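You operate a simulated robot arm through the tools that you are given. There is no shell and no other tool. Be economical: measure what you need, move in short steps, check, and stop when the job is done.

The job below is to be done with a simulated robot arm. You get a single attempt, and the scene is never put back.

## Task
Set rail A to gauge block L's size, clamp it and put the block back.
Fine: lay the block in the datum gap before the rail is set; loosen the clamp first.

The check looks at the end state, three seconds after you hand in, the way a careful person would. Anything else that was tipped, shoved, dropped, spilled or broken makes it a failure.

## Robot
A 6-joint arm with a two-finger parallel gripper, fixed in place. Base frame: the origin is at the foot of the arm, x ahead of it, y to its left, z up. Readings come in m, degrees, newtons and seconds.
Its first joint turns from -70.0 to 70.0 degrees. Payload 1.9 kg.
The tool frame sits at the grasp point between the pads (the TCP): z along the fingers, y along the line on which they close. The tips reach 0.023 m beyond it. The gripper opens to 0.094 m. The fingers are 0.038 m wide and 0.01 m thick; the gripper's body (0.054 by 0.096 m) begins 0.039 m behind the TCP.
Orientation is told as [roll, pitch, yaw] about the base's x, y, z axes, in that order, counted from this pose: with the fingers straight down and closing along the base's y, the tool's x points along the base's -x, its y along +y and its z along -z.

## Interface
- The arm moves only by the tool play_rows. Its argument "steps" is a list of rows, each an object of numbers (a shift or turn left out is 0, a gripper value left out holds the last): "tx", "ty", "tz": the shift along the base's x, y, z in units of 50 mm (1.0 is 50 mm); "ax", "ay", "az": the turn, a rotation vector about the base's x, y, z in units of 6 degrees (1.0 is 6 degrees). In form: [{"tx": .., "ty": .., "tz": .., "ax": .., "ay": .., "az": ..}, ...]. A call has 1 to 12 rows; each row shifts and turns the commanded pose from where the row before left it. "claw" is the closure in counts, from 0 (fully open) to 255 (shut), set as the call begins (left out, the last holds). A call with a number of a shift or a turn outside -1 to 1 is refused whole. Each row takes 0.2 s and may step no farther than 0.05 m and 8.6 degrees from the row before; otherwise, or with a gripper value out of range, the whole call is refused. A pose out of reach is approached as far as the arm can. The call stops where the force on the tool passes 40 N (or 10 N more than at its start, if that is more) or the arm is blocked; 0.2 s more then pass. Each finger travels about 0.108 m/s and halts on what it meets, pressing with about 32 N; the grip force reading is that of the motor and also rises with nothing between the fingers. The clock runs only during rows and for 0.2 s after the last one: add rows that do not move to give the fingers time. It gives the time, the measured TCP pose, the force on the tool (base axes), the opening and the grip force at its end, in the units of the frame above (readings bear some noise).
- Cameras (640 x 400 px; columns grow to the right, rows downward): "scene" is fixed at [0.0311, 0.2912, 0.4374]; the picture's right is [-0.94, -0.35, 0.00], its down [-0.15, 0.40, -0.91] and it looks along [0.32, -0.85, -0.42] (base axes); focal length 252 px, centre (320, 200). "wrist" rides on the gripper at [0.086, 0.016, -0.074] in the tool frame; the picture's right is [-0.18, 0.98, 0.00], its down [-0.58, -0.11, -0.81] and it looks along [-0.79, -0.15, 0.59] (tool axes); focal length 243 px, centre (320, 200). There is no depth. A picture from a camera that has moved, and an enlarged one, comes with that camera's place and axes in the base frame and with its lens.
- camera(camera): a new picture of that camera. The clock stands still meanwhile.
- close_up(camera, box): a new picture of the part [left, top, right, bottom] of that camera's present view, enlarged. The clock stands still meanwhile.
- job_done(): hands the job in; it is judged then, once.

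Go step by step. Nothing tells you positions but the pictures and the camera data: compare them with the known pose of the tool, close in by small moves and look again before you grip or let go. The budget is 120 turns and 76 pictures, counting those below and the enlarged ones. Unless the task says otherwise, let go and move clear before handing in, and close with one line.

The tools are called after "Call:" as a command line: name --argument value ..., lists and objects as JSON in quotes. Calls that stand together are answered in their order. play_rows: Moves the arm, as the interface text tells. Its arguments: {"type":"object","properties":{"steps":{"type":"array"},"claw":{"type":"number"}},"required":["steps"]} The other tools are called the same way: camera (camera) takes a picture; close_up (camera, box) takes an enlarged picture of a part of a camera's view; job_done () hands the job in.

At the start:

```text
time: 0.0
position: [0.2823, -0.0199, 0.3587]
tcp_rot: [0.0, 0.0, 0.0]
wrist_force: [0.5, 0.0, 0.4]
grip_width: 0.094
gripper_force: 0.1
```

scene: 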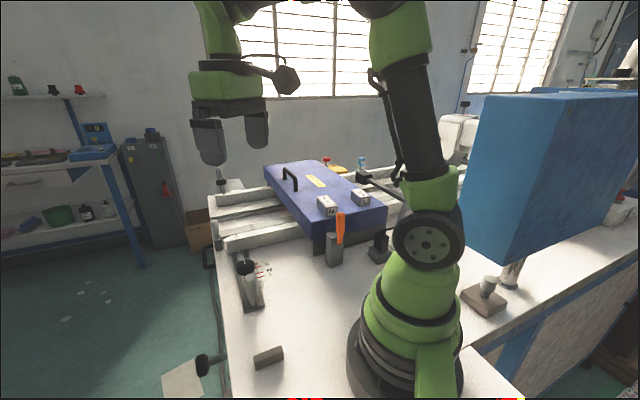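
wrist: 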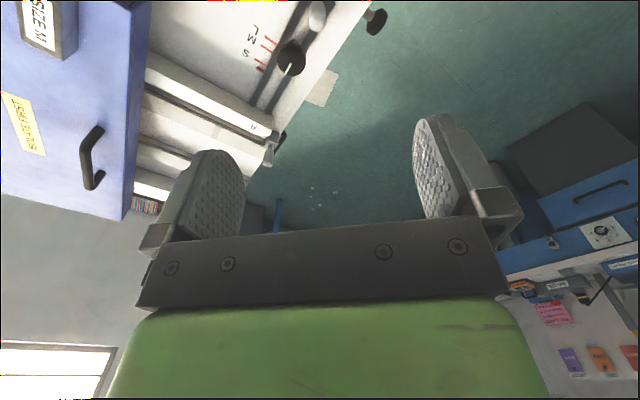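

I see a blue carriage/box with labelled blocks on it, rails, and S/M/L marks with a dark knob. I'll take enlarged views before moving.

Call:
close_up --camera "scene" --box '[200, 140, 420, 280]'

Call:
close_up --camera "scene" --box '[160, 230, 360, 400]'

Call:
close_up --camera "wrist" --box '[0, 0, 400, 230]'

```text
2.86 times, centred on (310, 210) of scene
camera zoom: at [0.0311, 0.2912, 0.4374], right [-0.94, -0.35, 0.0], down [-0.15, 0.4, -0.91], along [0.32, -0.85, -0.42], focal length 720 px, centre (349, 171)
```

zoom: 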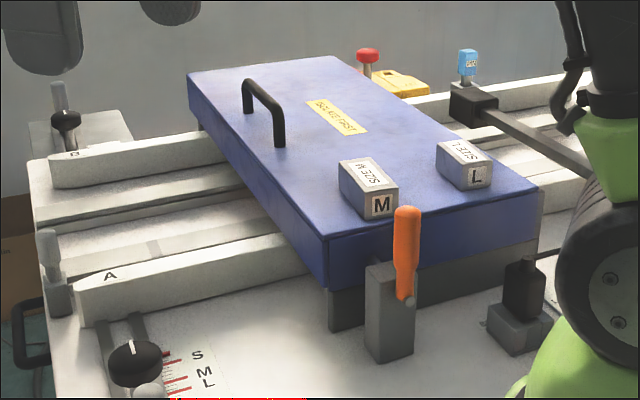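

```text
2.35 times, centred on (260, 315) of scene
camera zoom: at [0.0311, 0.2912, 0.4374], right [-0.94, -0.35, 0.0], down [-0.15, 0.4, -0.91], along [0.32, -0.85, -0.42], focal length 593 px, centre (461, -71)
```

zoom: 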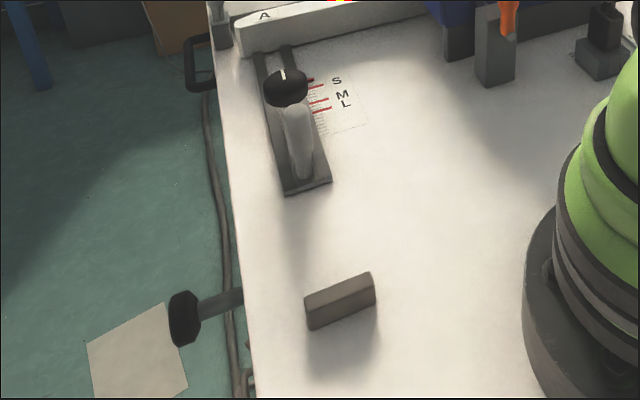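

```text
1.60 times, centred on (200, 115) of wrist
camera zoom: at [0.1966, -0.0044, 0.4324], right [0.18, 0.98, 0.0], down [0.58, -0.11, 0.81], along [0.79, -0.15, -0.59], focal length 388 px, centre (512, 336)
```

zoom: 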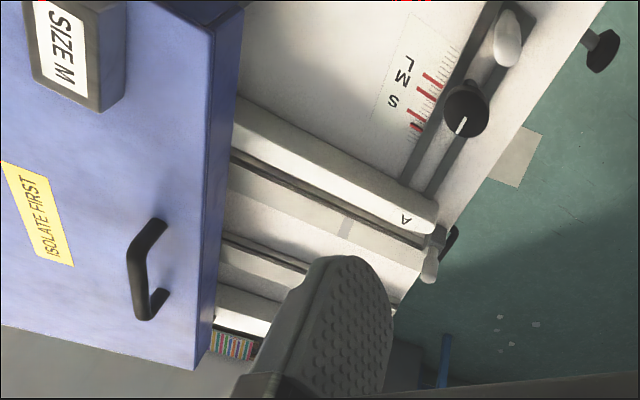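

Bench is rotated about 37° from the base frame; rail A, its clamp knob and scale lie near (0.3, 0). I'll tilt the wrist camera for a more overhead look.

Call:
play_rows --steps '[{"ay": 1, "tx": -0.2, "tz": 0.3}, {"ay": 1, "tx": -0.2, "tz": 0.3}, {"ay": 1, "tx": -0.2, "tz": 0.3}, {"ay": 1, "tx": -0.2, "tz": 0.3}, {"ay": 1}]'

Call:
camera --camera "wrist"

Call:
camera --camera "scene"

```text
time: 0.9
position: [0.2512, -0.0242, 0.4044]
tcp_rot: [-1.6, 17.6, -0.6]
wrist_force: [101.4, 11.1, -156.0]
grip_width: 0.0941
gripper_force: 0.1
out of reach, approached as far as the arm can: row 4
stopped in row 4: the force on the tool passed its limit (the readings are from after the stop); the commanded pose is now the measured one
```

```text
70 pictures are left
camera wrist: at [0.1932, -0.0052, 0.4992], right [0.18, 0.98, -0.08], down [0.8, -0.09, 0.59], along [0.57, -0.17, -0.8], focal length 243 px, centre (320, 200)
```

wrist: 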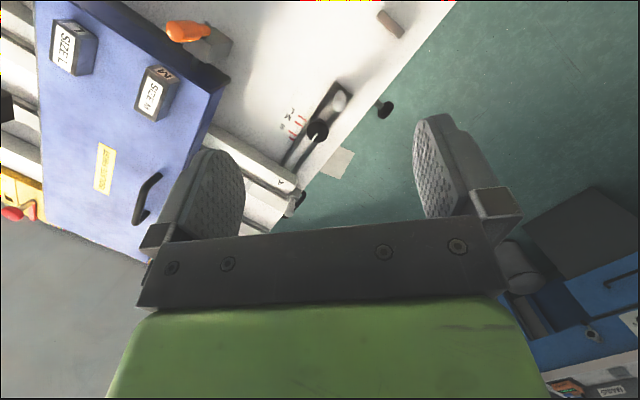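

```text
69 pictures are left
```

scene: 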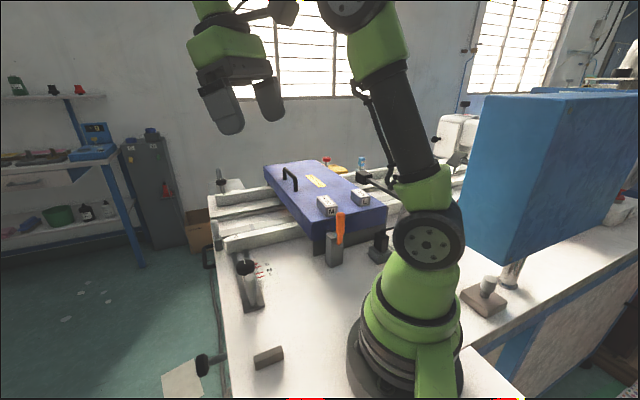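

The high pose ran into the reach limit; I'll come lower and closer so the clamp and rail A fill the wrist view.

Call:
play_rows --steps '[{"tz": -0.5, "tx": -0.1}, {"tz": -0.5, "tx": -0.2}, {"tz": -0.5, "tx": -0.2}, {"tz": -0.5, "tx": -0.2}, {"ax": 0.27, "ay": 0.4}]'

Call:
camera --camera "wrist"

```text
time: 2.1
position: [0.2169, -0.0204, 0.303]
tcp_rot: [0.6, 20.3, -0.1]
wrist_force: [0.0, 0.1, 0.0]
grip_width: 0.0936
gripper_force: 0.0
```

```text
68 pictures are left
camera wrist: at [0.1629, -0.006, 0.4029], right [0.17, 0.98, -0.06], down [0.82, -0.12, 0.55], along [0.54, -0.14, -0.83], focal length 243 px, centre (320, 200)
```

wrist: 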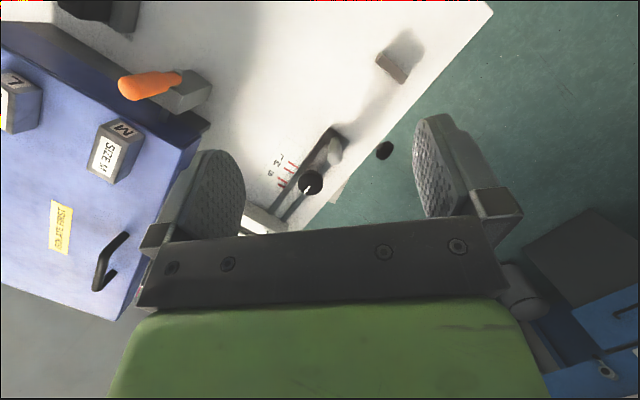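

Now an enlarged look at the clamp and scale.

Call:
close_up --camera "wrist" --box '[230, 110, 390, 240]'

Call:
close_up --camera "wrist" --box '[0, 0, 240, 150]'

Call:
close_up --camera "scene" --box '[200, 160, 300, 320]'

```text
3.08 times, centred on (310, 175) of wrist
camera zoom: at [0.1629, -0.006, 0.4029], right [0.17, 0.98, -0.06], down [0.82, -0.12, 0.55], along [0.54, -0.14, -0.83], focal length 746 px, centre (351, 277)
```

zoom: 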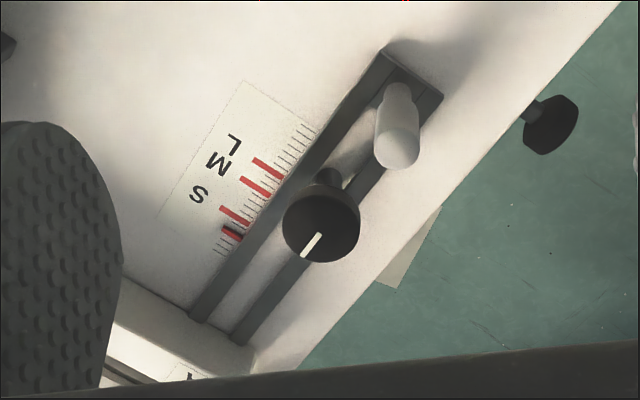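

```text
2.67 times, centred on (120, 75) of wrist
camera zoom: at [0.1629, -0.006, 0.4029], right [0.17, 0.98, -0.06], down [0.82, -0.12, 0.55], along [0.54, -0.14, -0.83], focal length 647 px, centre (853, 533)
```

zoom: 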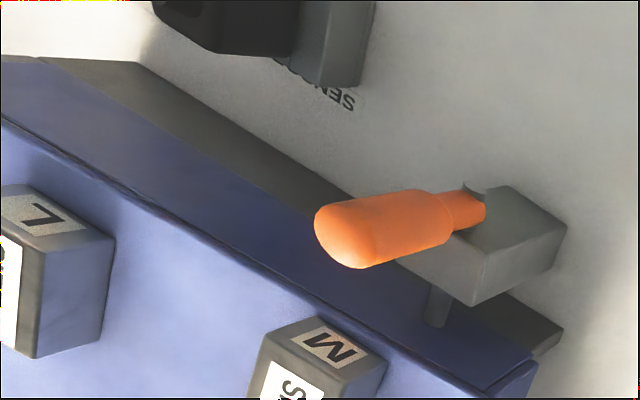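

```text
2.50 times, centred on (250, 240) of scene
camera zoom: at [0.0311, 0.2912, 0.4374], right [-0.94, -0.35, 0.0], down [-0.15, 0.4, -0.91], along [0.32, -0.85, -0.42], focal length 630 px, centre (495, 100)
```

zoom: 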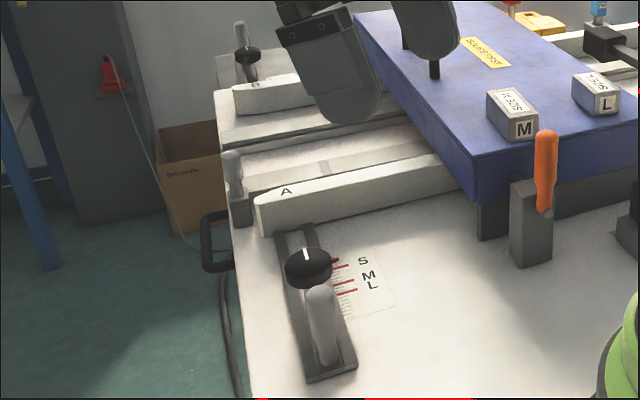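

Rail A's arm sits in the guide with a white push post, a black clamp knob and a scale pointer just below S. I need to see the gap itself, so I'll yaw to face across the rails.

Call:
play_rows --steps '[{"az": -1, "tx": 0.15, "ty": 0.12}, {"az": -1, "tx": 0.15, "ty": 0.12}, {"az": -1, "tx": 0.15, "ty": 0.12}, {"az": -1, "tx": 0.15, "ty": 0.12}, {"az": -1, "tx": 0.15, "ty": 0.12}, {"az": -1, "tx": 0.15, "ty": 0.12}, {"az": -1, "tx": 0.15, "ty": 0.12}, {"az": -1, "tx": 0.15, "ty": 0.12}, {"az": -0.83}]'

Call:
camera --camera "wrist"

```text
time: 4.1
position: [0.2775, 0.0255, 0.304]
tcp_rot: [0.5, 20.2, -53.0]
wrist_force: [0.1, -0.6, 0.5]
grip_width: 0.0942
gripper_force: 0.0
```

```text
64 pictures are left
camera wrist: at [0.2574, 0.0789, 0.4037], right [0.89, 0.45, -0.06], down [0.4, -0.73, 0.55], along [0.21, -0.52, -0.83], focal length 243 px, centre (320, 200)
```

wrist: 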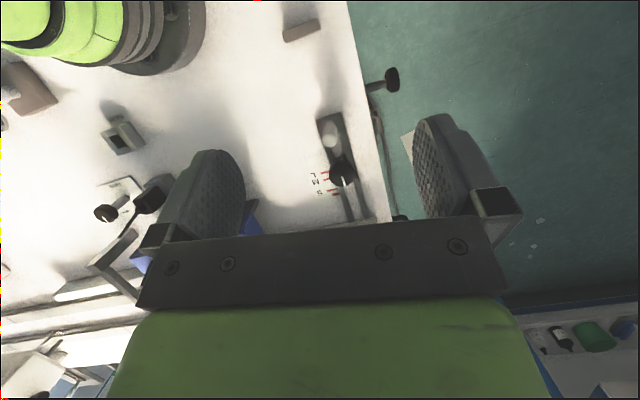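

Triangulating three views puts the bench top near z≈0 and the knob at about (0.35,-0.076,0.06), with the box top near 0.115. I'll go forward to see the rails and gap.

Call:
play_rows --steps '[{"tx": 0.3, "ty": -0.5}, {"tx": 0.3, "ty": -0.5}, {"tx": 0.2, "ty": -0.5}, {"ty": -0.4}]'

Call:
camera --camera "wrist"

```text
time: 5.1
position: [0.3156, -0.0713, 0.3022]
tcp_rot: [0.6, 20.4, -52.9]
wrist_force: [0.1, -0.2, -1.3]
grip_width: 0.0941
gripper_force: 0.0
```

```text
63 pictures are left
camera wrist: at [0.2964, -0.018, 0.4016], right [0.89, 0.45, -0.06], down [0.41, -0.73, 0.55], along [0.21, -0.52, -0.83], focal length 243 px, centre (320, 200)
```

wrist: 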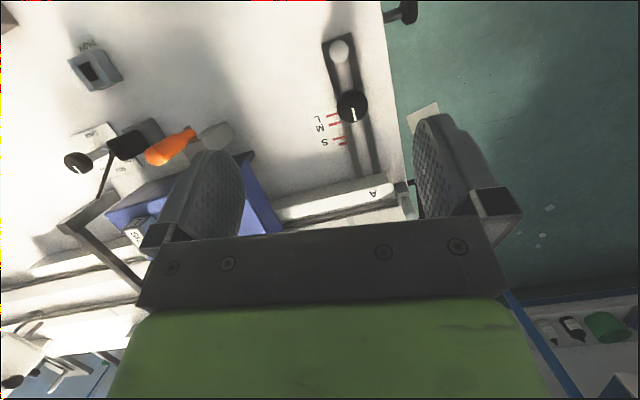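

Call:
play_rows --steps '[{"tx": 0.1, "ty": -0.5}, {"tx": 0.1, "ty": -0.5}, {"tx": 0.1, "ty": -0.5}, {"ty": -0.4}]'

Call:
camera --camera "wrist"

```text
time: 6.1
position: [0.3298, -0.1663, 0.3012]
tcp_rot: [0.3, 20.2, -52.9]
wrist_force: [0.2, -0.1, 0.0]
grip_width: 0.0939
gripper_force: 0.0
```

```text
62 pictures are left
camera wrist: at [0.3099, -0.1123, 0.4004], right [0.89, 0.45, -0.06], down [0.4, -0.73, 0.55], along [0.21, -0.52, -0.83], focal length 243 px, centre (320, 200)
```

wrist: 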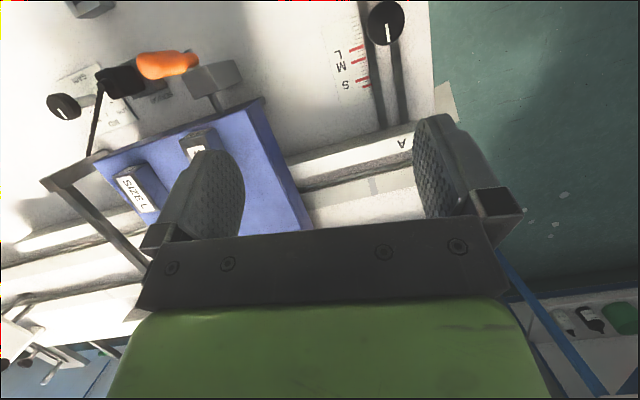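

Call:
close_up --camera "wrist" --box '[230, 60, 450, 240]'

Call:
close_up --camera "wrist" --box '[0, 30, 300, 240]'

```text
2.22 times, centred on (340, 150) of wrist
camera zoom: at [0.3099, -0.1123, 0.4004], right [0.89, 0.45, -0.06], down [0.4, -0.73, 0.55], along [0.21, -0.52, -0.83], focal length 539 px, centre (276, 311)
```

zoom: 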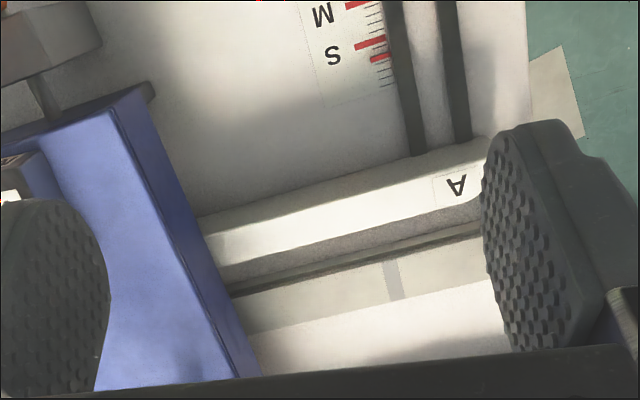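

```text
1.90 times, centred on (150, 135) of wrist
camera zoom: at [0.3099, -0.1123, 0.4004], right [0.89, 0.45, -0.06], down [0.4, -0.73, 0.55], along [0.21, -0.52, -0.83], focal length 462 px, centre (644, 324)
```

zoom: 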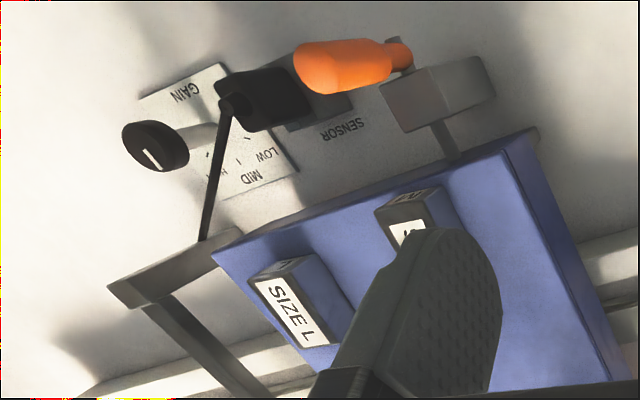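

Call:
close_up --camera "scene" --box '[205, 190, 285, 250]'

Call:
close_up --camera "scene" --box '[260, 140, 400, 280]'

```text
6.67 times, centred on (245, 220) of scene
camera zoom: at [0.0311, 0.2912, 0.4374], right [-0.94, -0.35, 0.0], down [-0.15, 0.4, -0.91], along [0.32, -0.85, -0.42], focal length 1680 px, centre (820, 67)
```

zoom: 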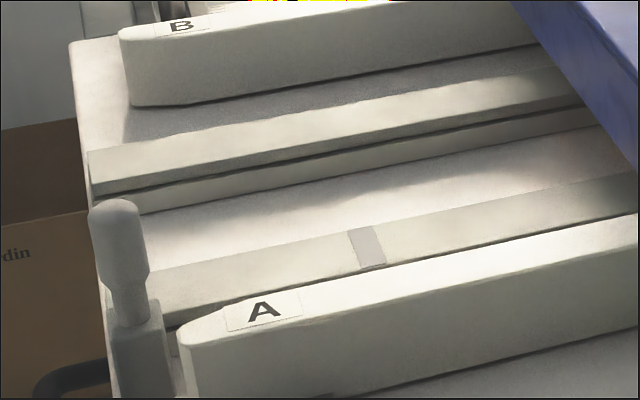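

```text
2.86 times, centred on (330, 210) of scene
camera zoom: at [0.0311, 0.2912, 0.4374], right [-0.94, -0.35, 0.0], down [-0.15, 0.4, -0.91], along [0.32, -0.85, -0.42], focal length 720 px, centre (291, 171)
```

zoom: 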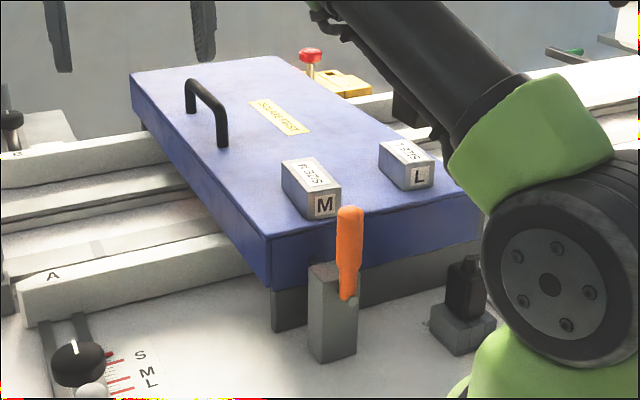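

I want a steeper, closer look straight down on the strip between rail A and the conveyor edge, which I take as the datum gap.

Call:
play_rows --steps '[{"ax": 0.8, "ay": 0.6, "tx": 0.1, "ty": -0.15}, {"ax": 0.8, "ay": 0.6, "tx": 0.1, "ty": -0.15}, {"ax": 0.8, "ay": 0.6, "tx": 0.1, "ty": -0.15}, {"ax": 0.4, "ay": 0.3, "tx": 0.1, "ty": -0.15}]'

Call:
camera --camera "wrist"

```text
time: 7.1
position: [0.2901, -0.1519, 0.263]
tcp_rot: [0.5, 41.4, -52.9]
wrist_force: [0.1, -0.1, -0.2]
grip_width: 0.0937
gripper_force: 0.0
out of reach, approached as far as the arm can: row 1, 2, 3, 4
```

```text
57 pictures are left
camera wrist: at [0.295, -0.1306, 0.3753], right [0.87, 0.48, -0.11], down [0.49, -0.84, 0.22], along [0.01, -0.25, -0.97], focal length 243 px, centre (320, 200)
```

wrist: 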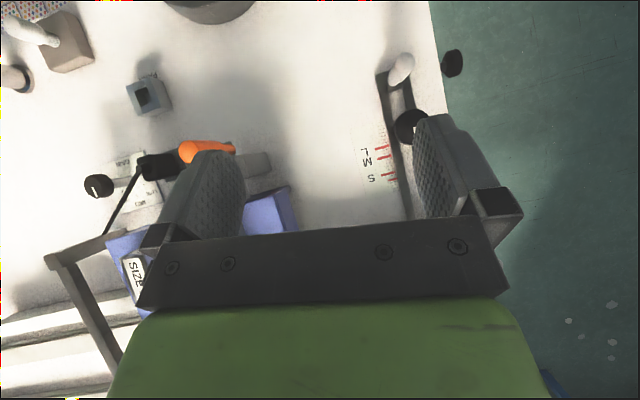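

Tilting costs reach; I'll go back to pitch 0 and reach out over the gap so it lies under the fingers.

Call:
play_rows --steps '[{"ax": -0.8, "ay": -0.6}, {"ax": -0.8, "ay": -0.6}, {"ax": -0.8, "ay": -0.6}, {"ax": -0.8, "ay": -0.6, "tx": 0.2, "ty": -0.2}, {"ax": -0.8, "ay": -0.6, "tx": 0.2, "ty": -0.3}, {"ax": -0.8, "ay": -0.6, "tx": 0.2, "ty": -0.3}, {"ax": -0.72, "ay": -0.54, "tx": 0.2, "ty": -0.3}]'

Call:
camera --camera "wrist"

```text
time: 8.7
position: [0.3309, -0.2073, 0.2604]
tcp_rot: [0.5, -0.2, -53.0]
wrist_force: [-0.7, 0.5, -0.8]
grip_width: 0.0939
gripper_force: 0.1
```

```text
56 pictures are left
camera wrist: at [0.2931, -0.1289, 0.3354], right [0.9, 0.45, 0.01], down [0.26, -0.53, 0.81], along [0.36, -0.72, -0.59], focal length 243 px, centre (320, 200)
```

wrist: 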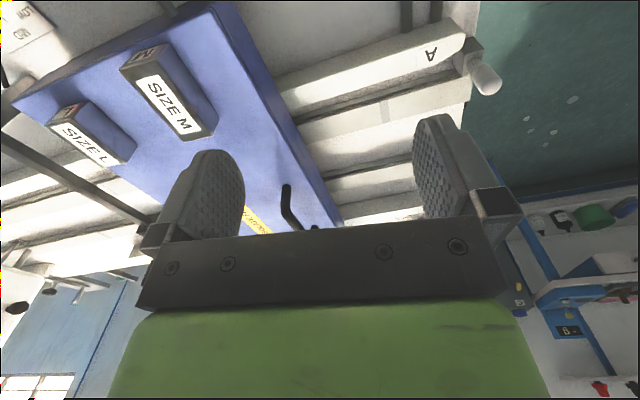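

Call:
close_up --camera "wrist" --box '[250, 0, 510, 160]'

Call:
close_up --camera "wrist" --box '[0, 0, 260, 180]'

```text
2.46 times, centred on (380, 80) of wrist
camera zoom: at [0.2931, -0.1289, 0.3354], right [0.9, 0.45, 0.01], down [0.26, -0.53, 0.81], along [0.36, -0.72, -0.59], focal length 597 px, centre (172, 495)
```

zoom: 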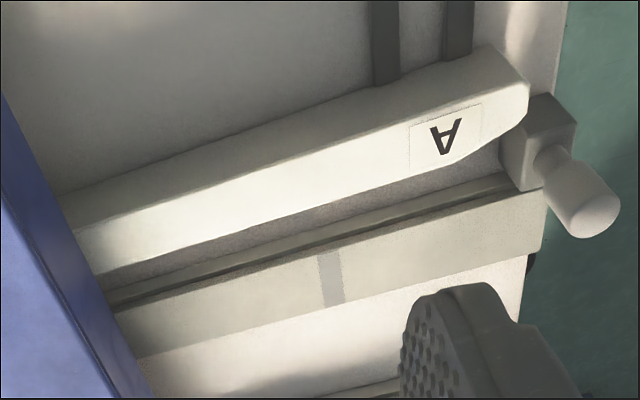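

```text
2.22 times, centred on (130, 90) of wrist
camera zoom: at [0.2931, -0.1289, 0.3354], right [0.9, 0.45, 0.01], down [0.26, -0.53, 0.81], along [0.36, -0.72, -0.59], focal length 539 px, centre (742, 444)
```

zoom: 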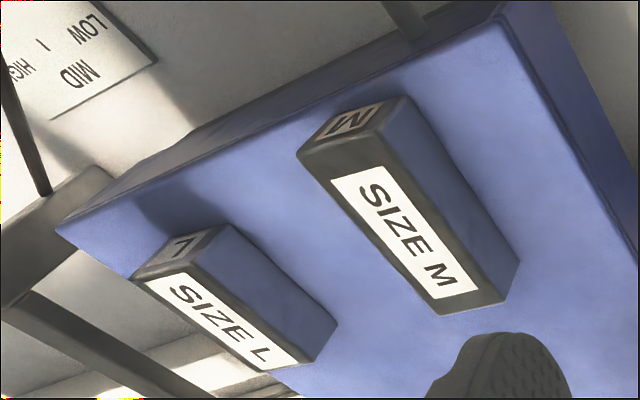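

The gap between rail A and the conveyor frame looks ~0.49 m out, which is far. I'll check the guide and the brown block on the guide's line before deciding which gap is the datum.

Call:
close_up --camera "scene" --box '[225, 245, 295, 315]'

Call:
close_up --camera "scene" --box '[235, 330, 305, 380]'

Call:
close_up --camera "scene" --box '[440, 260, 540, 330]'

```text
5.71 times, centred on (260, 280) of scene
camera zoom: at [0.0311, 0.2912, 0.4374], right [-0.94, -0.35, 0.0], down [-0.15, 0.4, -0.91], along [0.32, -0.85, -0.42], focal length 1440 px, centre (663, -257)
```

zoom: 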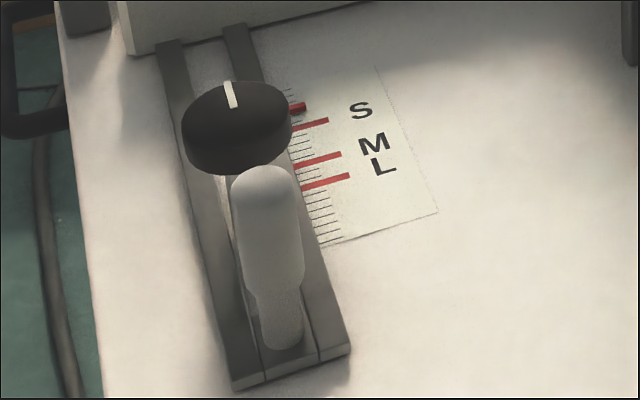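

```text
8.00 times, centred on (270, 355) of scene
camera zoom: at [0.0311, 0.2912, 0.4374], right [-0.94, -0.35, 0.0], down [-0.15, 0.4, -0.91], along [0.32, -0.85, -0.42], focal length 2016 px, centre (720, -1040)
```

zoom: 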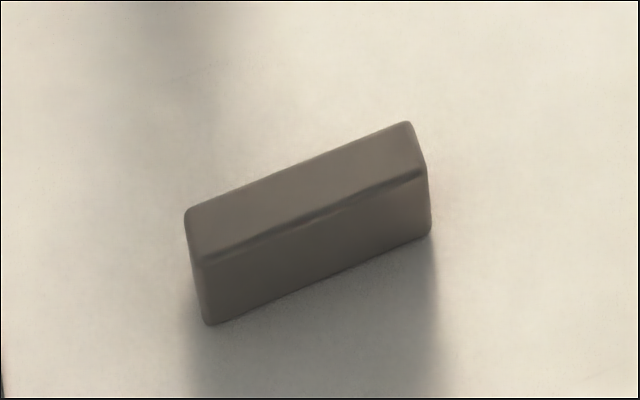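

```text
5.71 times, centred on (490, 295) of scene
camera zoom: at [0.0311, 0.2912, 0.4374], right [-0.94, -0.35, 0.0], down [-0.15, 0.4, -0.91], along [0.32, -0.85, -0.42], focal length 1440 px, centre (-651, -343)
```

zoom: 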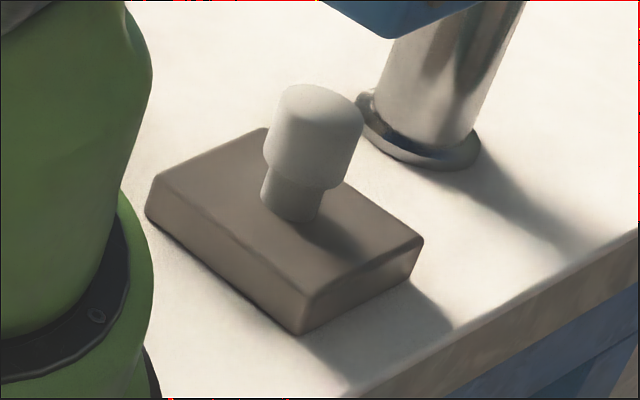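

The sliding bar's rear end and the fixed brown block lie on one line with parallel faces: ~107 mm apart now. The estimated gaps at the M and L marks (~72/58 mm) fit the block lengths (~65/54 mm), so that is the datum gap. I'll go above the clamp knob to loosen it first.

Call:
play_rows --steps '[{"tx": 0.1, "ty": 0.7, "az": 0.65}, {"tx": 0.1, "ty": 0.7, "az": 0.65}, {"tx": 0.1, "ty": 0.7, "tz": -0.3}, {"tx": 0.08, "ty": 0.52, "tz": -0.5}, {"tz": -0.5}, {"tz": -0.3}]'

Call:
camera --camera "wrist"

Call:
camera --camera "scene"

```text
time: 10.1
position: [0.3486, -0.0752, 0.1814]
tcp_rot: [0.4, -0.1, -45.2]
wrist_force: [0.0, 0.0, -0.1]
grip_width: 0.094
gripper_force: 0.0
```

```text
50 pictures are left
camera wrist: at [0.2999, -0.0023, 0.2555], right [0.83, 0.56, 0.01], down [0.33, -0.49, 0.81], along [0.46, -0.66, -0.59], focal length 243 px, centre (320, 200)
```

wrist: 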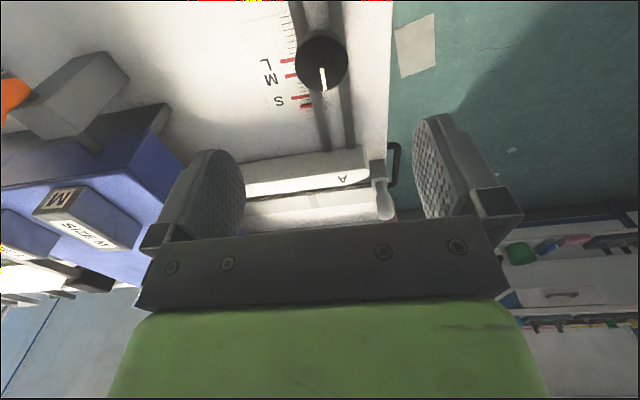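

```text
49 pictures are left
```

scene: 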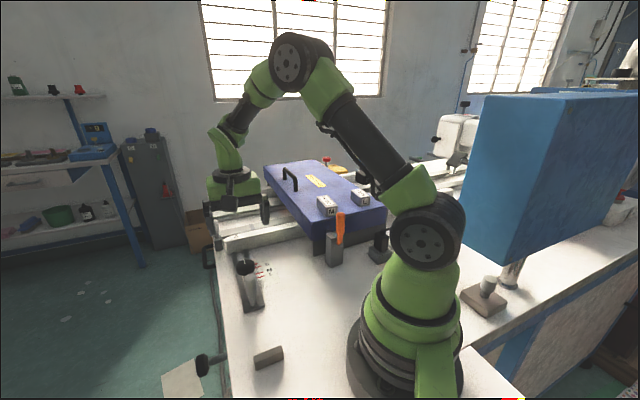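

Knob triangulates to (0.350,-0.072) with its top at z≈0.06. I'll descend partway with fingers open either side of it and check.

Call:
play_rows --steps '[{"ty": 0.06, "tx": 0.03, "tz": -0.5}, {"tz": -0.5}, {"tz": -0.5}, {"tz": -0.45}]'

Call:
camera --camera "wrist"

Call:
close_up --camera "scene" --box '[190, 190, 310, 320]'

```text
time: 11.1
position: [0.3536, -0.0738, 0.0845]
tcp_rot: [0.5, -0.1, -45.3]
wrist_force: [0.2, 0.3, 0.3]
grip_width: 0.0939
gripper_force: 0.0
```

```text
48 pictures are left
camera wrist: at [0.3055, -0.0015, 0.158], right [0.83, 0.56, 0.01], down [0.33, -0.49, 0.81], along [0.46, -0.66, -0.59], focal length 243 px, centre (320, 200)
```

wrist: 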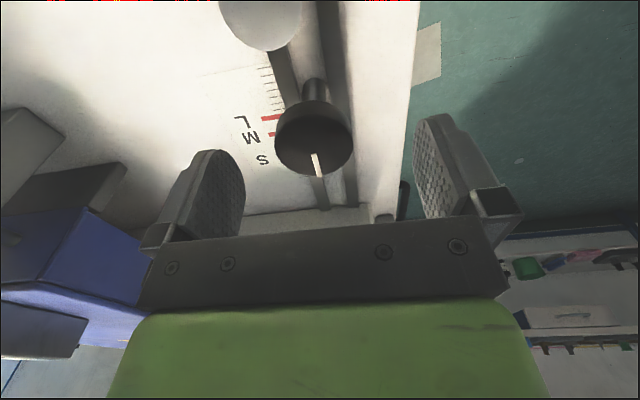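

```text
3.08 times, centred on (250, 255) of scene
camera zoom: at [0.0311, 0.2912, 0.4374], right [-0.94, -0.35, 0.0], down [-0.15, 0.4, -0.91], along [0.32, -0.85, -0.42], focal length 776 px, centre (535, 31)
```

zoom: 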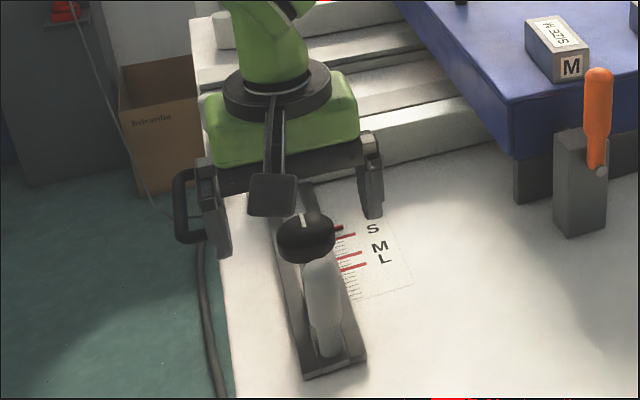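

Well centred; descend onto the knob and close.

Call:
play_rows --steps '[{"tx": -0.05, "ty": -0.02, "tz": -0.3}, {"tz": -0.3}]'

Call:
play_rows --steps '[{}, {}, {}]' --claw 255

Call:
close_up --camera "scene" --box '[190, 190, 310, 320]'

```text
time: 11.7
position: [0.3492, -0.0723, 0.0563]
tcp_rot: [0.3, -0.1, -45.1]
wrist_force: [0.6, -0.4, -0.2]
grip_width: 0.0939
gripper_force: 0.1
```

```text
time: 12.5
position: [0.349, -0.0729, 0.0562]
tcp_rot: [0.4, -0.1, -45.0]
wrist_force: [0.9, -1.2, -6.6]
grip_width: 0.0418
gripper_force: 45.5
```

```text
3.08 times, centred on (250, 255) of scene
camera zoom: at [0.0311, 0.2912, 0.4374], right [-0.94, -0.35, 0.0], down [-0.15, 0.4, -0.91], along [0.32, -0.85, -0.42], focal length 776 px, centre (535, 31)
```

zoom: 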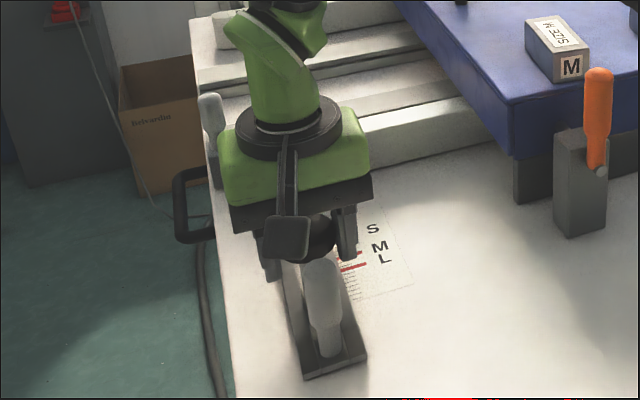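

Knob gripped (42 mm). Turn it counter-clockwise 30° and read the response.

Call:
play_rows --steps '[{"az": 1}, {"az": 1}, {"az": 1}, {"az": 1}, {"az": 1}]'

Call:
camera --camera "wrist"

```text
time: 13.0
position: [0.3481, -0.0741, 0.0557]
tcp_rot: [0.4, 0.0, -35.7]
wrist_force: [-4.0, -0.8, 5.7]
grip_width: 0.042
gripper_force: 45.5
stopped in row 2: the force on the tool passed its limit (the readings are from after the stop); the commanded pose is now the measured one
```

```text
45 pictures are left
camera wrist: at [0.289, -0.0104, 0.1302], right [0.72, 0.69, 0.0], down [0.41, -0.43, 0.8], along [0.56, -0.58, -0.59], focal length 243 px, centre (320, 200)
```

wrist: 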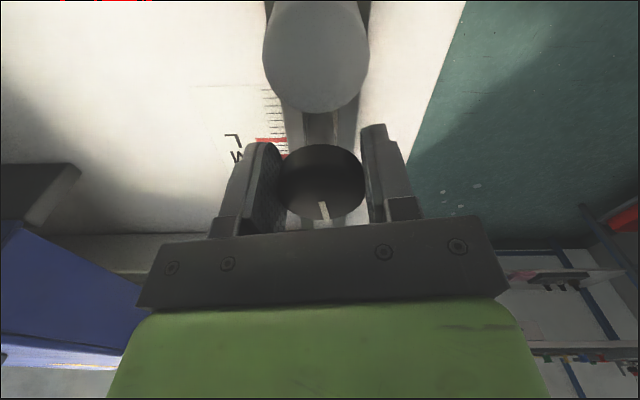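

It stopped after 9° against resistance. Try the other direction to see which way is free.

Call:
play_rows --steps '[{"az": -0.75}, {"az": -0.75}, {"az": -0.5}, {"az": -0.5}, {"az": -0.5}, {"az": -0.5}]'

Call:
camera --camera "wrist"

```text
time: 14.4
position: [0.3486, -0.0724, 0.0561]
tcp_rot: [0.2, 0.2, -56.6]
wrist_force: [13.5, 22.1, -18.2]
grip_width: 0.0413
gripper_force: 45.2
```

```text
44 pictures are left
camera wrist: at [0.3161, 0.0086, 0.1301], right [0.92, 0.39, 0.0], down [0.23, -0.55, 0.8], along [0.31, -0.74, -0.59], focal length 243 px, centre (320, 200)
```

wrist: 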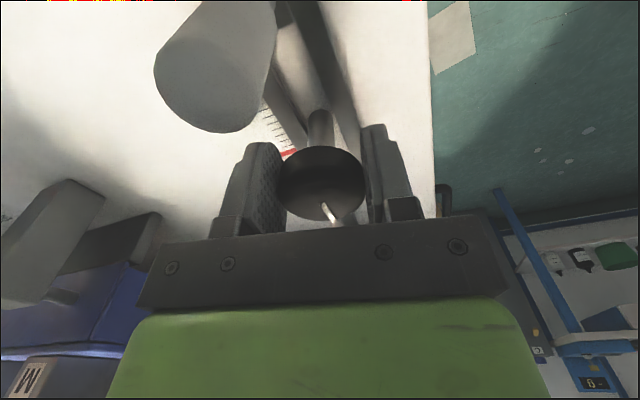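

The knob seems to follow. Continue clockwise a bit and compare the pointer line enlarged.

Call:
close_up --camera "wrist" --box '[260, 100, 390, 240]'

Call:
play_rows --steps '[{"az": -0.5}, {"az": -0.5}, {"az": -0.5}, {"az": -0.5}]'

Call:
close_up --camera "wrist" --box '[260, 100, 390, 240]'

```text
2.86 times, centred on (325, 170) of wrist
camera zoom: at [0.3161, 0.0086, 0.1301], right [0.92, 0.39, 0.0], down [0.23, -0.55, 0.8], along [0.31, -0.74, -0.59], focal length 693 px, centre (306, 286)
```

zoom: 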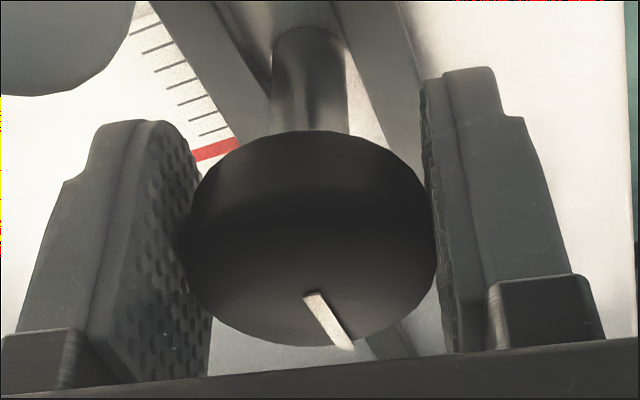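

```text
time: 15.1
position: [0.3496, -0.0725, 0.0556]
tcp_rot: [0.6, 0.0, -62.5]
wrist_force: [3.1, 0.3, 0.3]
grip_width: 0.0418
gripper_force: 44.5
stopped in row 3: the force on the tool passed its limit (the readings are from after the stop); the commanded pose is now the measured one
```

```text
2.86 times, centred on (325, 170) of wrist
camera zoom: at [0.3248, 0.0115, 0.1305], right [0.96, 0.29, 0.01], down [0.17, -0.57, 0.81], along [0.24, -0.77, -0.59], focal length 693 px, centre (306, 286)
```

zoom: 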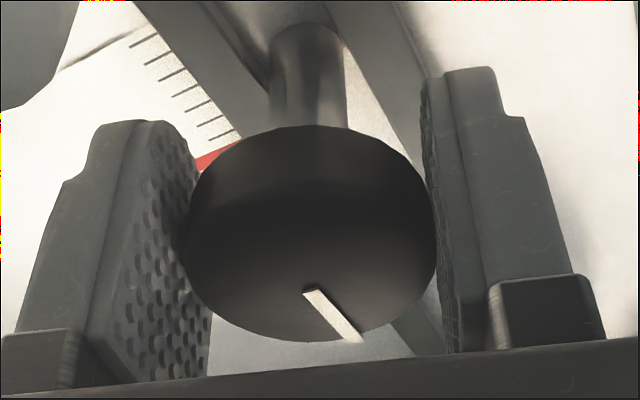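

Clockwise mostly slipped. I'll open, rise to the earlier viewing pose and compare the pointer with before.

Call:
play_rows --steps '[{}, {}, {"tz": 0.3}, {"tz": 0.3, "az": 1}, {"az": 1}, {"az": 0.9}]' --claw 0

Call:
camera --camera "wrist"

```text
time: 16.5
position: [0.3504, -0.0718, 0.0868]
tcp_rot: [0.5, 0.0, -45.1]
wrist_force: [-0.4, -0.2, -0.3]
grip_width: 0.0942
gripper_force: 0.1
```

```text
41 pictures are left
camera wrist: at [0.3012, 0.0006, 0.1605], right [0.82, 0.57, 0.01], down [0.33, -0.49, 0.81], along [0.46, -0.66, -0.59], focal length 243 px, centre (320, 200)
```

wrist: 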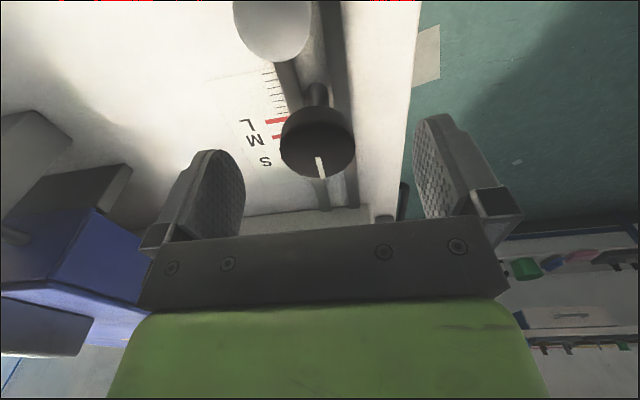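

The pointer is back where it began: it had turned with the hand counter-clockwise, then returned to its clockwise stop. So counter-clockwise loosens; I'll grip again and turn slowly.

Call:
play_rows --steps '[{"tz": -0.3}, {"tz": -0.32}]'

Call:
play_rows --steps '[{}, {}, {}]' --claw 255

Call:
play_rows --steps '[{"az": 0.3}, {"az": 0.3}, {"az": 0.3}, {"az": 0.3}, {"az": 0.3}, {"az": 0.3}, {"az": 0.3}, {"az": 0.3}, {"az": 0.3}, {"az": 0.3}, {"az": 0.3}, {"az": 0.3}]'

Call:
camera --camera "wrist"

```text
time: 17.1
position: [0.3469, -0.0728, 0.0538]
tcp_rot: [0.5, 0.0, -45.1]
wrist_force: [0.0, -0.6, 0.8]
grip_width: 0.0942
gripper_force: 0.1
```

```text
time: 17.9
position: [0.3481, -0.0732, 0.0542]
tcp_rot: [0.5, 0.0, -45.1]
wrist_force: [7.2, 1.7, -9.3]
grip_width: 0.0417
gripper_force: 44.9
```

```text
time: 19.5
position: [0.348, -0.0748, 0.0541]
tcp_rot: [0.4, 0.3, -33.1]
wrist_force: [-2.0, -3.3, 0.1]
grip_width: 0.0416
gripper_force: 45.1
stopped in row 8: the force on the tool passed its limit (the readings are from after the stop); the commanded pose is now the measured one
```

```text
40 pictures are left
camera wrist: at [0.2858, -0.0134, 0.1292], right [0.69, 0.72, 0.0], down [0.43, -0.41, 0.8], along [0.58, -0.55, -0.6], focal length 243 px, centre (320, 200)
```

wrist: 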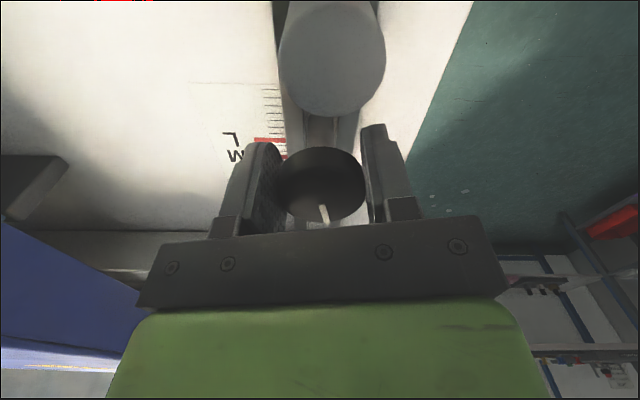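

The knob follows the hand. Keep turning in small pieces; the stop resets the command so I just continue.

Call:
play_rows --steps '[{"az": 0.3}, {"az": 0.3}, {"az": 0.3}, {"az": 0.3}, {"az": 0.3}, {"az": 0.3}, {"az": 0.3}, {"az": 0.3}, {"az": 0.3}, {"az": 0.3}, {"az": 0.3}, {"az": 0.3}]'

Call:
play_rows --steps '[{"az": 0.3}, {"az": 0.3}, {"az": 0.3}, {"az": 0.3}, {"az": 0.3}, {"az": 0.3}, {"az": 0.3}, {"az": 0.3}, {"az": 0.3}, {"az": 0.3}, {"az": 0.3}, {"az": 0.3}]'

Call:
close_up --camera "wrist" --box '[260, 100, 390, 240]'

```text
time: 20.5
position: [0.3485, -0.0741, 0.054]
tcp_rot: [0.3, 0.6, -25.9]
wrist_force: [-2.7, -1.6, 2.0]
grip_width: 0.0418
gripper_force: 44.7
stopped in row 5: the force on the tool passed its limit (the readings are from after the stop); the commanded pose is now the measured one
```

```text
time: 21.8
position: [0.349, -0.0744, 0.054]
tcp_rot: [0.2, 0.7, -17.2]
wrist_force: [-4.7, -1.7, 2.2]
grip_width: 0.0416
gripper_force: 45.4
stopped in row 6: the force on the tool passed its limit (the readings are from after the stop); the commanded pose is now the measured one
```

```text
2.86 times, centred on (325, 170) of wrist
camera zoom: at [0.272, -0.034, 0.1297], right [0.47, 0.88, 0.0], down [0.53, -0.28, 0.8], along [0.71, -0.37, -0.6], focal length 693 px, centre (306, 286)
```

zoom: 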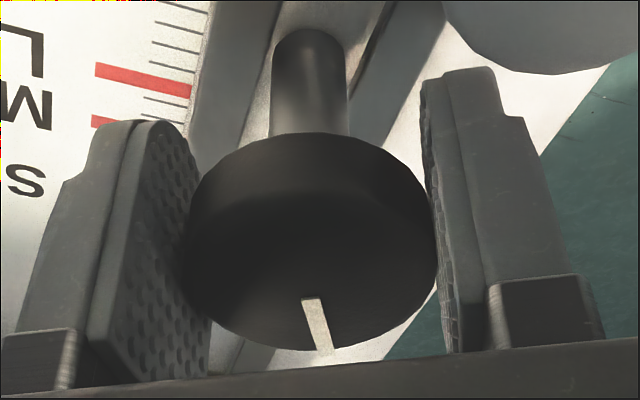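

It is turning with the hand (about 28° so far). Continue.

Call:
play_rows --steps '[{"az": 0.3}, {"az": 0.3}, {"az": 0.3}, {"az": 0.3}, {"az": 0.3}, {"az": 0.3}, {"az": 0.3}, {"az": 0.3}, {"az": 0.3}, {"az": 0.3}, {"az": 0.3}, {"az": 0.3}]'

Call:
play_rows --steps '[{"az": 0.3}, {"az": 0.3}, {"az": 0.3}, {"az": 0.3}, {"az": 0.3}, {"az": 0.3}, {"az": 0.3}, {"az": 0.3}, {"az": 0.3}, {"az": 0.3}, {"az": 0.3}, {"az": 0.3}]'

Call:
play_rows --steps '[{"az": 0.3}, {"az": 0.3}, {"az": 0.3}, {"az": 0.3}, {"az": 0.3}, {"az": 0.3}, {"az": 0.3}, {"az": 0.3}, {"az": 0.3}, {"az": 0.3}, {"az": 0.3}, {"az": 0.3}]'

Call:
play_rows --steps '[{"az": 0.3}, {"az": 0.3}, {"az": 0.3}, {"az": 0.3}, {"az": 0.3}, {"az": 0.3}, {"az": 0.3}, {"az": 0.3}, {"az": 0.3}, {"az": 0.3}, {"az": 0.3}, {"az": 0.3}]'

Call:
close_up --camera "wrist" --box '[260, 100, 390, 240]'

```text
time: 23.5
position: [0.3471, -0.0759, 0.0546]
tcp_rot: [0.1, 0.7, -4.1]
wrist_force: [-2.6, -1.5, 1.3]
grip_width: 0.0416
gripper_force: 45.4
stopped in row 8: the force on the tool passed its limit (the readings are from after the stop); the commanded pose is now the measured one
```

```text
time: 24.7
position: [0.3476, -0.0768, 0.0552]
tcp_rot: [0.2, 0.8, 5.1]
wrist_force: [-3.6, -0.3, 3.2]
grip_width: 0.0414
gripper_force: 45.3
stopped in row 6: the force on the tool passed its limit (the readings are from after the stop); the commanded pose is now the measured one
```

```text
time: 26.9
position: [0.3486, -0.0777, 0.0544]
tcp_rot: [0.0, 0.5, 22.0]
wrist_force: [1.2, -2.6, -2.6]
grip_width: 0.0418
gripper_force: 45.3
stopped in row 10: the force on the tool passed its limit (the readings are from after the stop); the commanded pose is now the measured one
```

```text
time: 29.5
position: [0.3482, -0.0776, 0.0546]
tcp_rot: [-0.2, 0.6, 43.5]
wrist_force: [3.7, -34.2, -11.0]
grip_width: 0.0417
gripper_force: 45.0
```

```text
2.86 times, centred on (325, 170) of wrist
camera zoom: at [0.2767, -0.1254, 0.1297], right [-0.54, 0.84, 0.0], down [0.5, 0.33, 0.8], along [0.67, 0.43, -0.6], focal length 693 px, centre (306, 286)
```

zoom: 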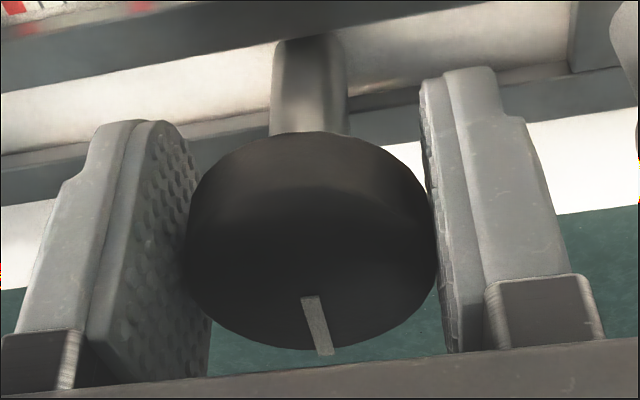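

Knob is turned ~89° with the hand. Test if the slide is free by pulling the knob a few mm outward along the guide.

Call:
play_rows --steps '[{}, {"tx": -0.04, "ty": 0.042}, {"tx": -0.04, "ty": 0.042}, {"tx": -0.04, "ty": 0.042}, {"tx": -0.04, "ty": 0.042}]'

```text
time: 30.0
position: [0.3486, -0.0792, 0.0554]
tcp_rot: [-0.2, 0.5, 43.5]
wrist_force: [3.0, -4.0, -3.5]
grip_width: 0.0418
gripper_force: 44.7
stopped in row 2: the force on the tool passed its limit (the readings are from after the stop); the commanded pose is now the measured one
```

Call:
play_rows --steps '[{}, {"tx": -0.04, "ty": 0.042}, {"tx": -0.04, "ty": 0.042}, {"tx": -0.04, "ty": 0.042}, {"tx": -0.04, "ty": 0.042}]'

Call:
close_up --camera "scene" --box '[190, 190, 310, 320]'

```text
time: 30.6
position: [0.3488, -0.0783, 0.0548]
tcp_rot: [-0.7, 0.3, 43.6]
wrist_force: [2.4, -3.2, -3.2]
grip_width: 0.0418
gripper_force: 45.7
stopped in row 3: the force on the tool passed its limit (the readings are from after the stop); the commanded pose is now the measured one
```

```text
3.08 times, centred on (250, 255) of scene
camera zoom: at [0.0311, 0.2912, 0.4374], right [-0.94, -0.35, 0.0], down [-0.15, 0.4, -0.91], along [0.32, -0.85, -0.42], focal length 776 px, centre (535, 31)
```

zoom: 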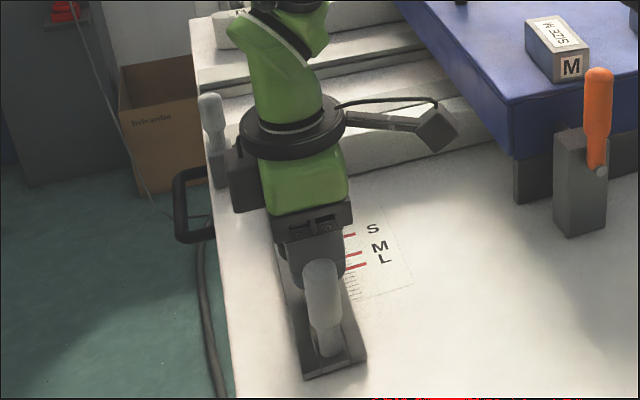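

Not free yet; continue turning counter-clockwise.

Call:
play_rows --steps '[{"az": 0.3}, {"az": 0.3}, {"az": 0.3}, {"az": 0.3}, {"az": 0.3}, {"az": 0.3}, {"az": 0.3}, {"az": 0.3}, {"az": 0.3}, {"az": 0.3}, {"az": 0.3}, {"az": 0.3}]'

Call:
play_rows --steps '[{"az": 0.3}, {"az": 0.3}, {"az": 0.3}, {"az": 0.3}, {"az": 0.3}, {"az": 0.3}, {"az": 0.3}, {"az": 0.3}, {"az": 0.3}, {"az": 0.3}, {"az": 0.3}, {"az": 0.3}]'

Call:
close_up --camera "wrist" --box '[260, 100, 390, 240]'

```text
time: 31.9
position: [0.349, -0.078, 0.0548]
tcp_rot: [-0.9, 0.3, 53.1]
wrist_force: [4.1, -1.7, -4.0]
grip_width: 0.0415
gripper_force: 45.2
stopped in row 6: the force on the tool passed its limit (the readings are from after the stop); the commanded pose is now the measured one
```

```text
time: 34.4
position: [0.35, -0.0786, 0.0542]
tcp_rot: [-1.5, 0.3, 73.1]
wrist_force: [4.7, -0.3, -0.3]
grip_width: 0.0417
gripper_force: 45.1
stopped in row 12: the force on the tool passed its limit (the readings are from after the stop); the commanded pose is now the measured one
```

```text
2.86 times, centred on (325, 170) of wrist
camera zoom: at [0.3092, -0.1563, 0.1285], right [-0.89, 0.46, -0.03], down [0.26, 0.53, 0.81], along [0.39, 0.71, -0.59], focal length 693 px, centre (306, 286)
```

zoom: 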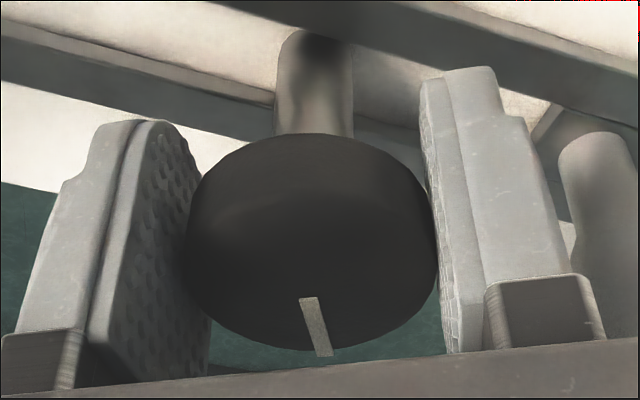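

Total turn ~118°. Test pulling again.

Call:
play_rows --steps '[{"tx": -0.03, "ty": 0.032}, {"tx": -0.03, "ty": 0.032}, {"tx": -0.03, "ty": 0.032}, {"tx": -0.03, "ty": 0.032}, {"tx": -0.03, "ty": 0.032}]'

```text
time: 34.9
position: [0.3499, -0.0791, 0.0539]
tcp_rot: [-2.0, 0.3, 73.2]
wrist_force: [4.1, -1.4, -1.7]
grip_width: 0.0417
gripper_force: 44.7
stopped in row 2: the force on the tool passed its limit (the readings are from after the stop); the commanded pose is now the measured one
```

Still blocked, but the knob may sit on a fixed bridge while the white post carries the bar. I'll release, rise, and look at the result.

Call:
play_rows --steps '[{}, {}, {"tz": 0.5}, {"tz": 0.5}, {"tz": 0.5, "az": -1, "ax": 0.33}, {"tz": 0.5, "az": -1, "tx": -0.3, "ty": 0.3}, {"az": -1, "tx": -0.3, "ty": 0.3}, {"az": -0.9, "tx": -0.3, "ty": 0.3}, {"az": -0.8}]' --claw 0

Call:
camera --camera "wrist"

Call:
close_up --camera "scene" --box '[210, 220, 310, 320]'

```text
time: 36.9
position: [0.3072, -0.0349, 0.1546]
tcp_rot: [-1.3, -1.4, 44.9]
wrist_force: [0.7, -0.1, 0.2]
grip_width: 0.0938
gripper_force: 0.1
```

```text
35 pictures are left
camera wrist: at [0.2331, -0.0852, 0.2252], right [-0.56, 0.83, -0.02], down [0.46, 0.33, 0.82], along [0.69, 0.46, -0.57], focal length 243 px, centre (320, 200)
```

wrist: 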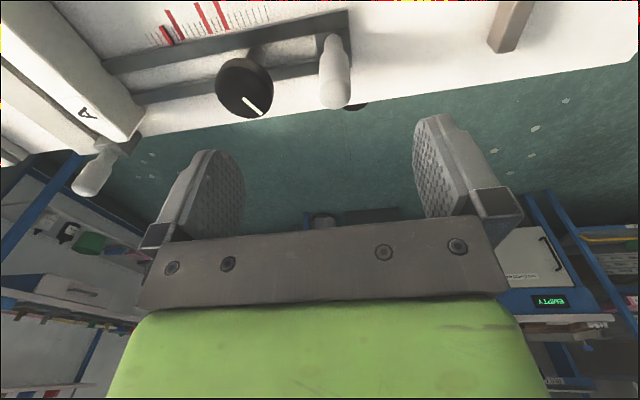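

```text
4.00 times, centred on (260, 270) of scene
camera zoom: at [0.0311, 0.2912, 0.4374], right [-0.94, -0.35, 0.0], down [-0.15, 0.4, -0.91], along [0.32, -0.85, -0.42], focal length 1008 px, centre (560, -80)
```

zoom: 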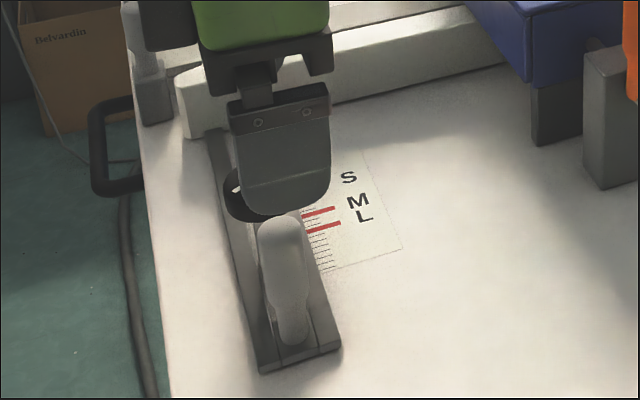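

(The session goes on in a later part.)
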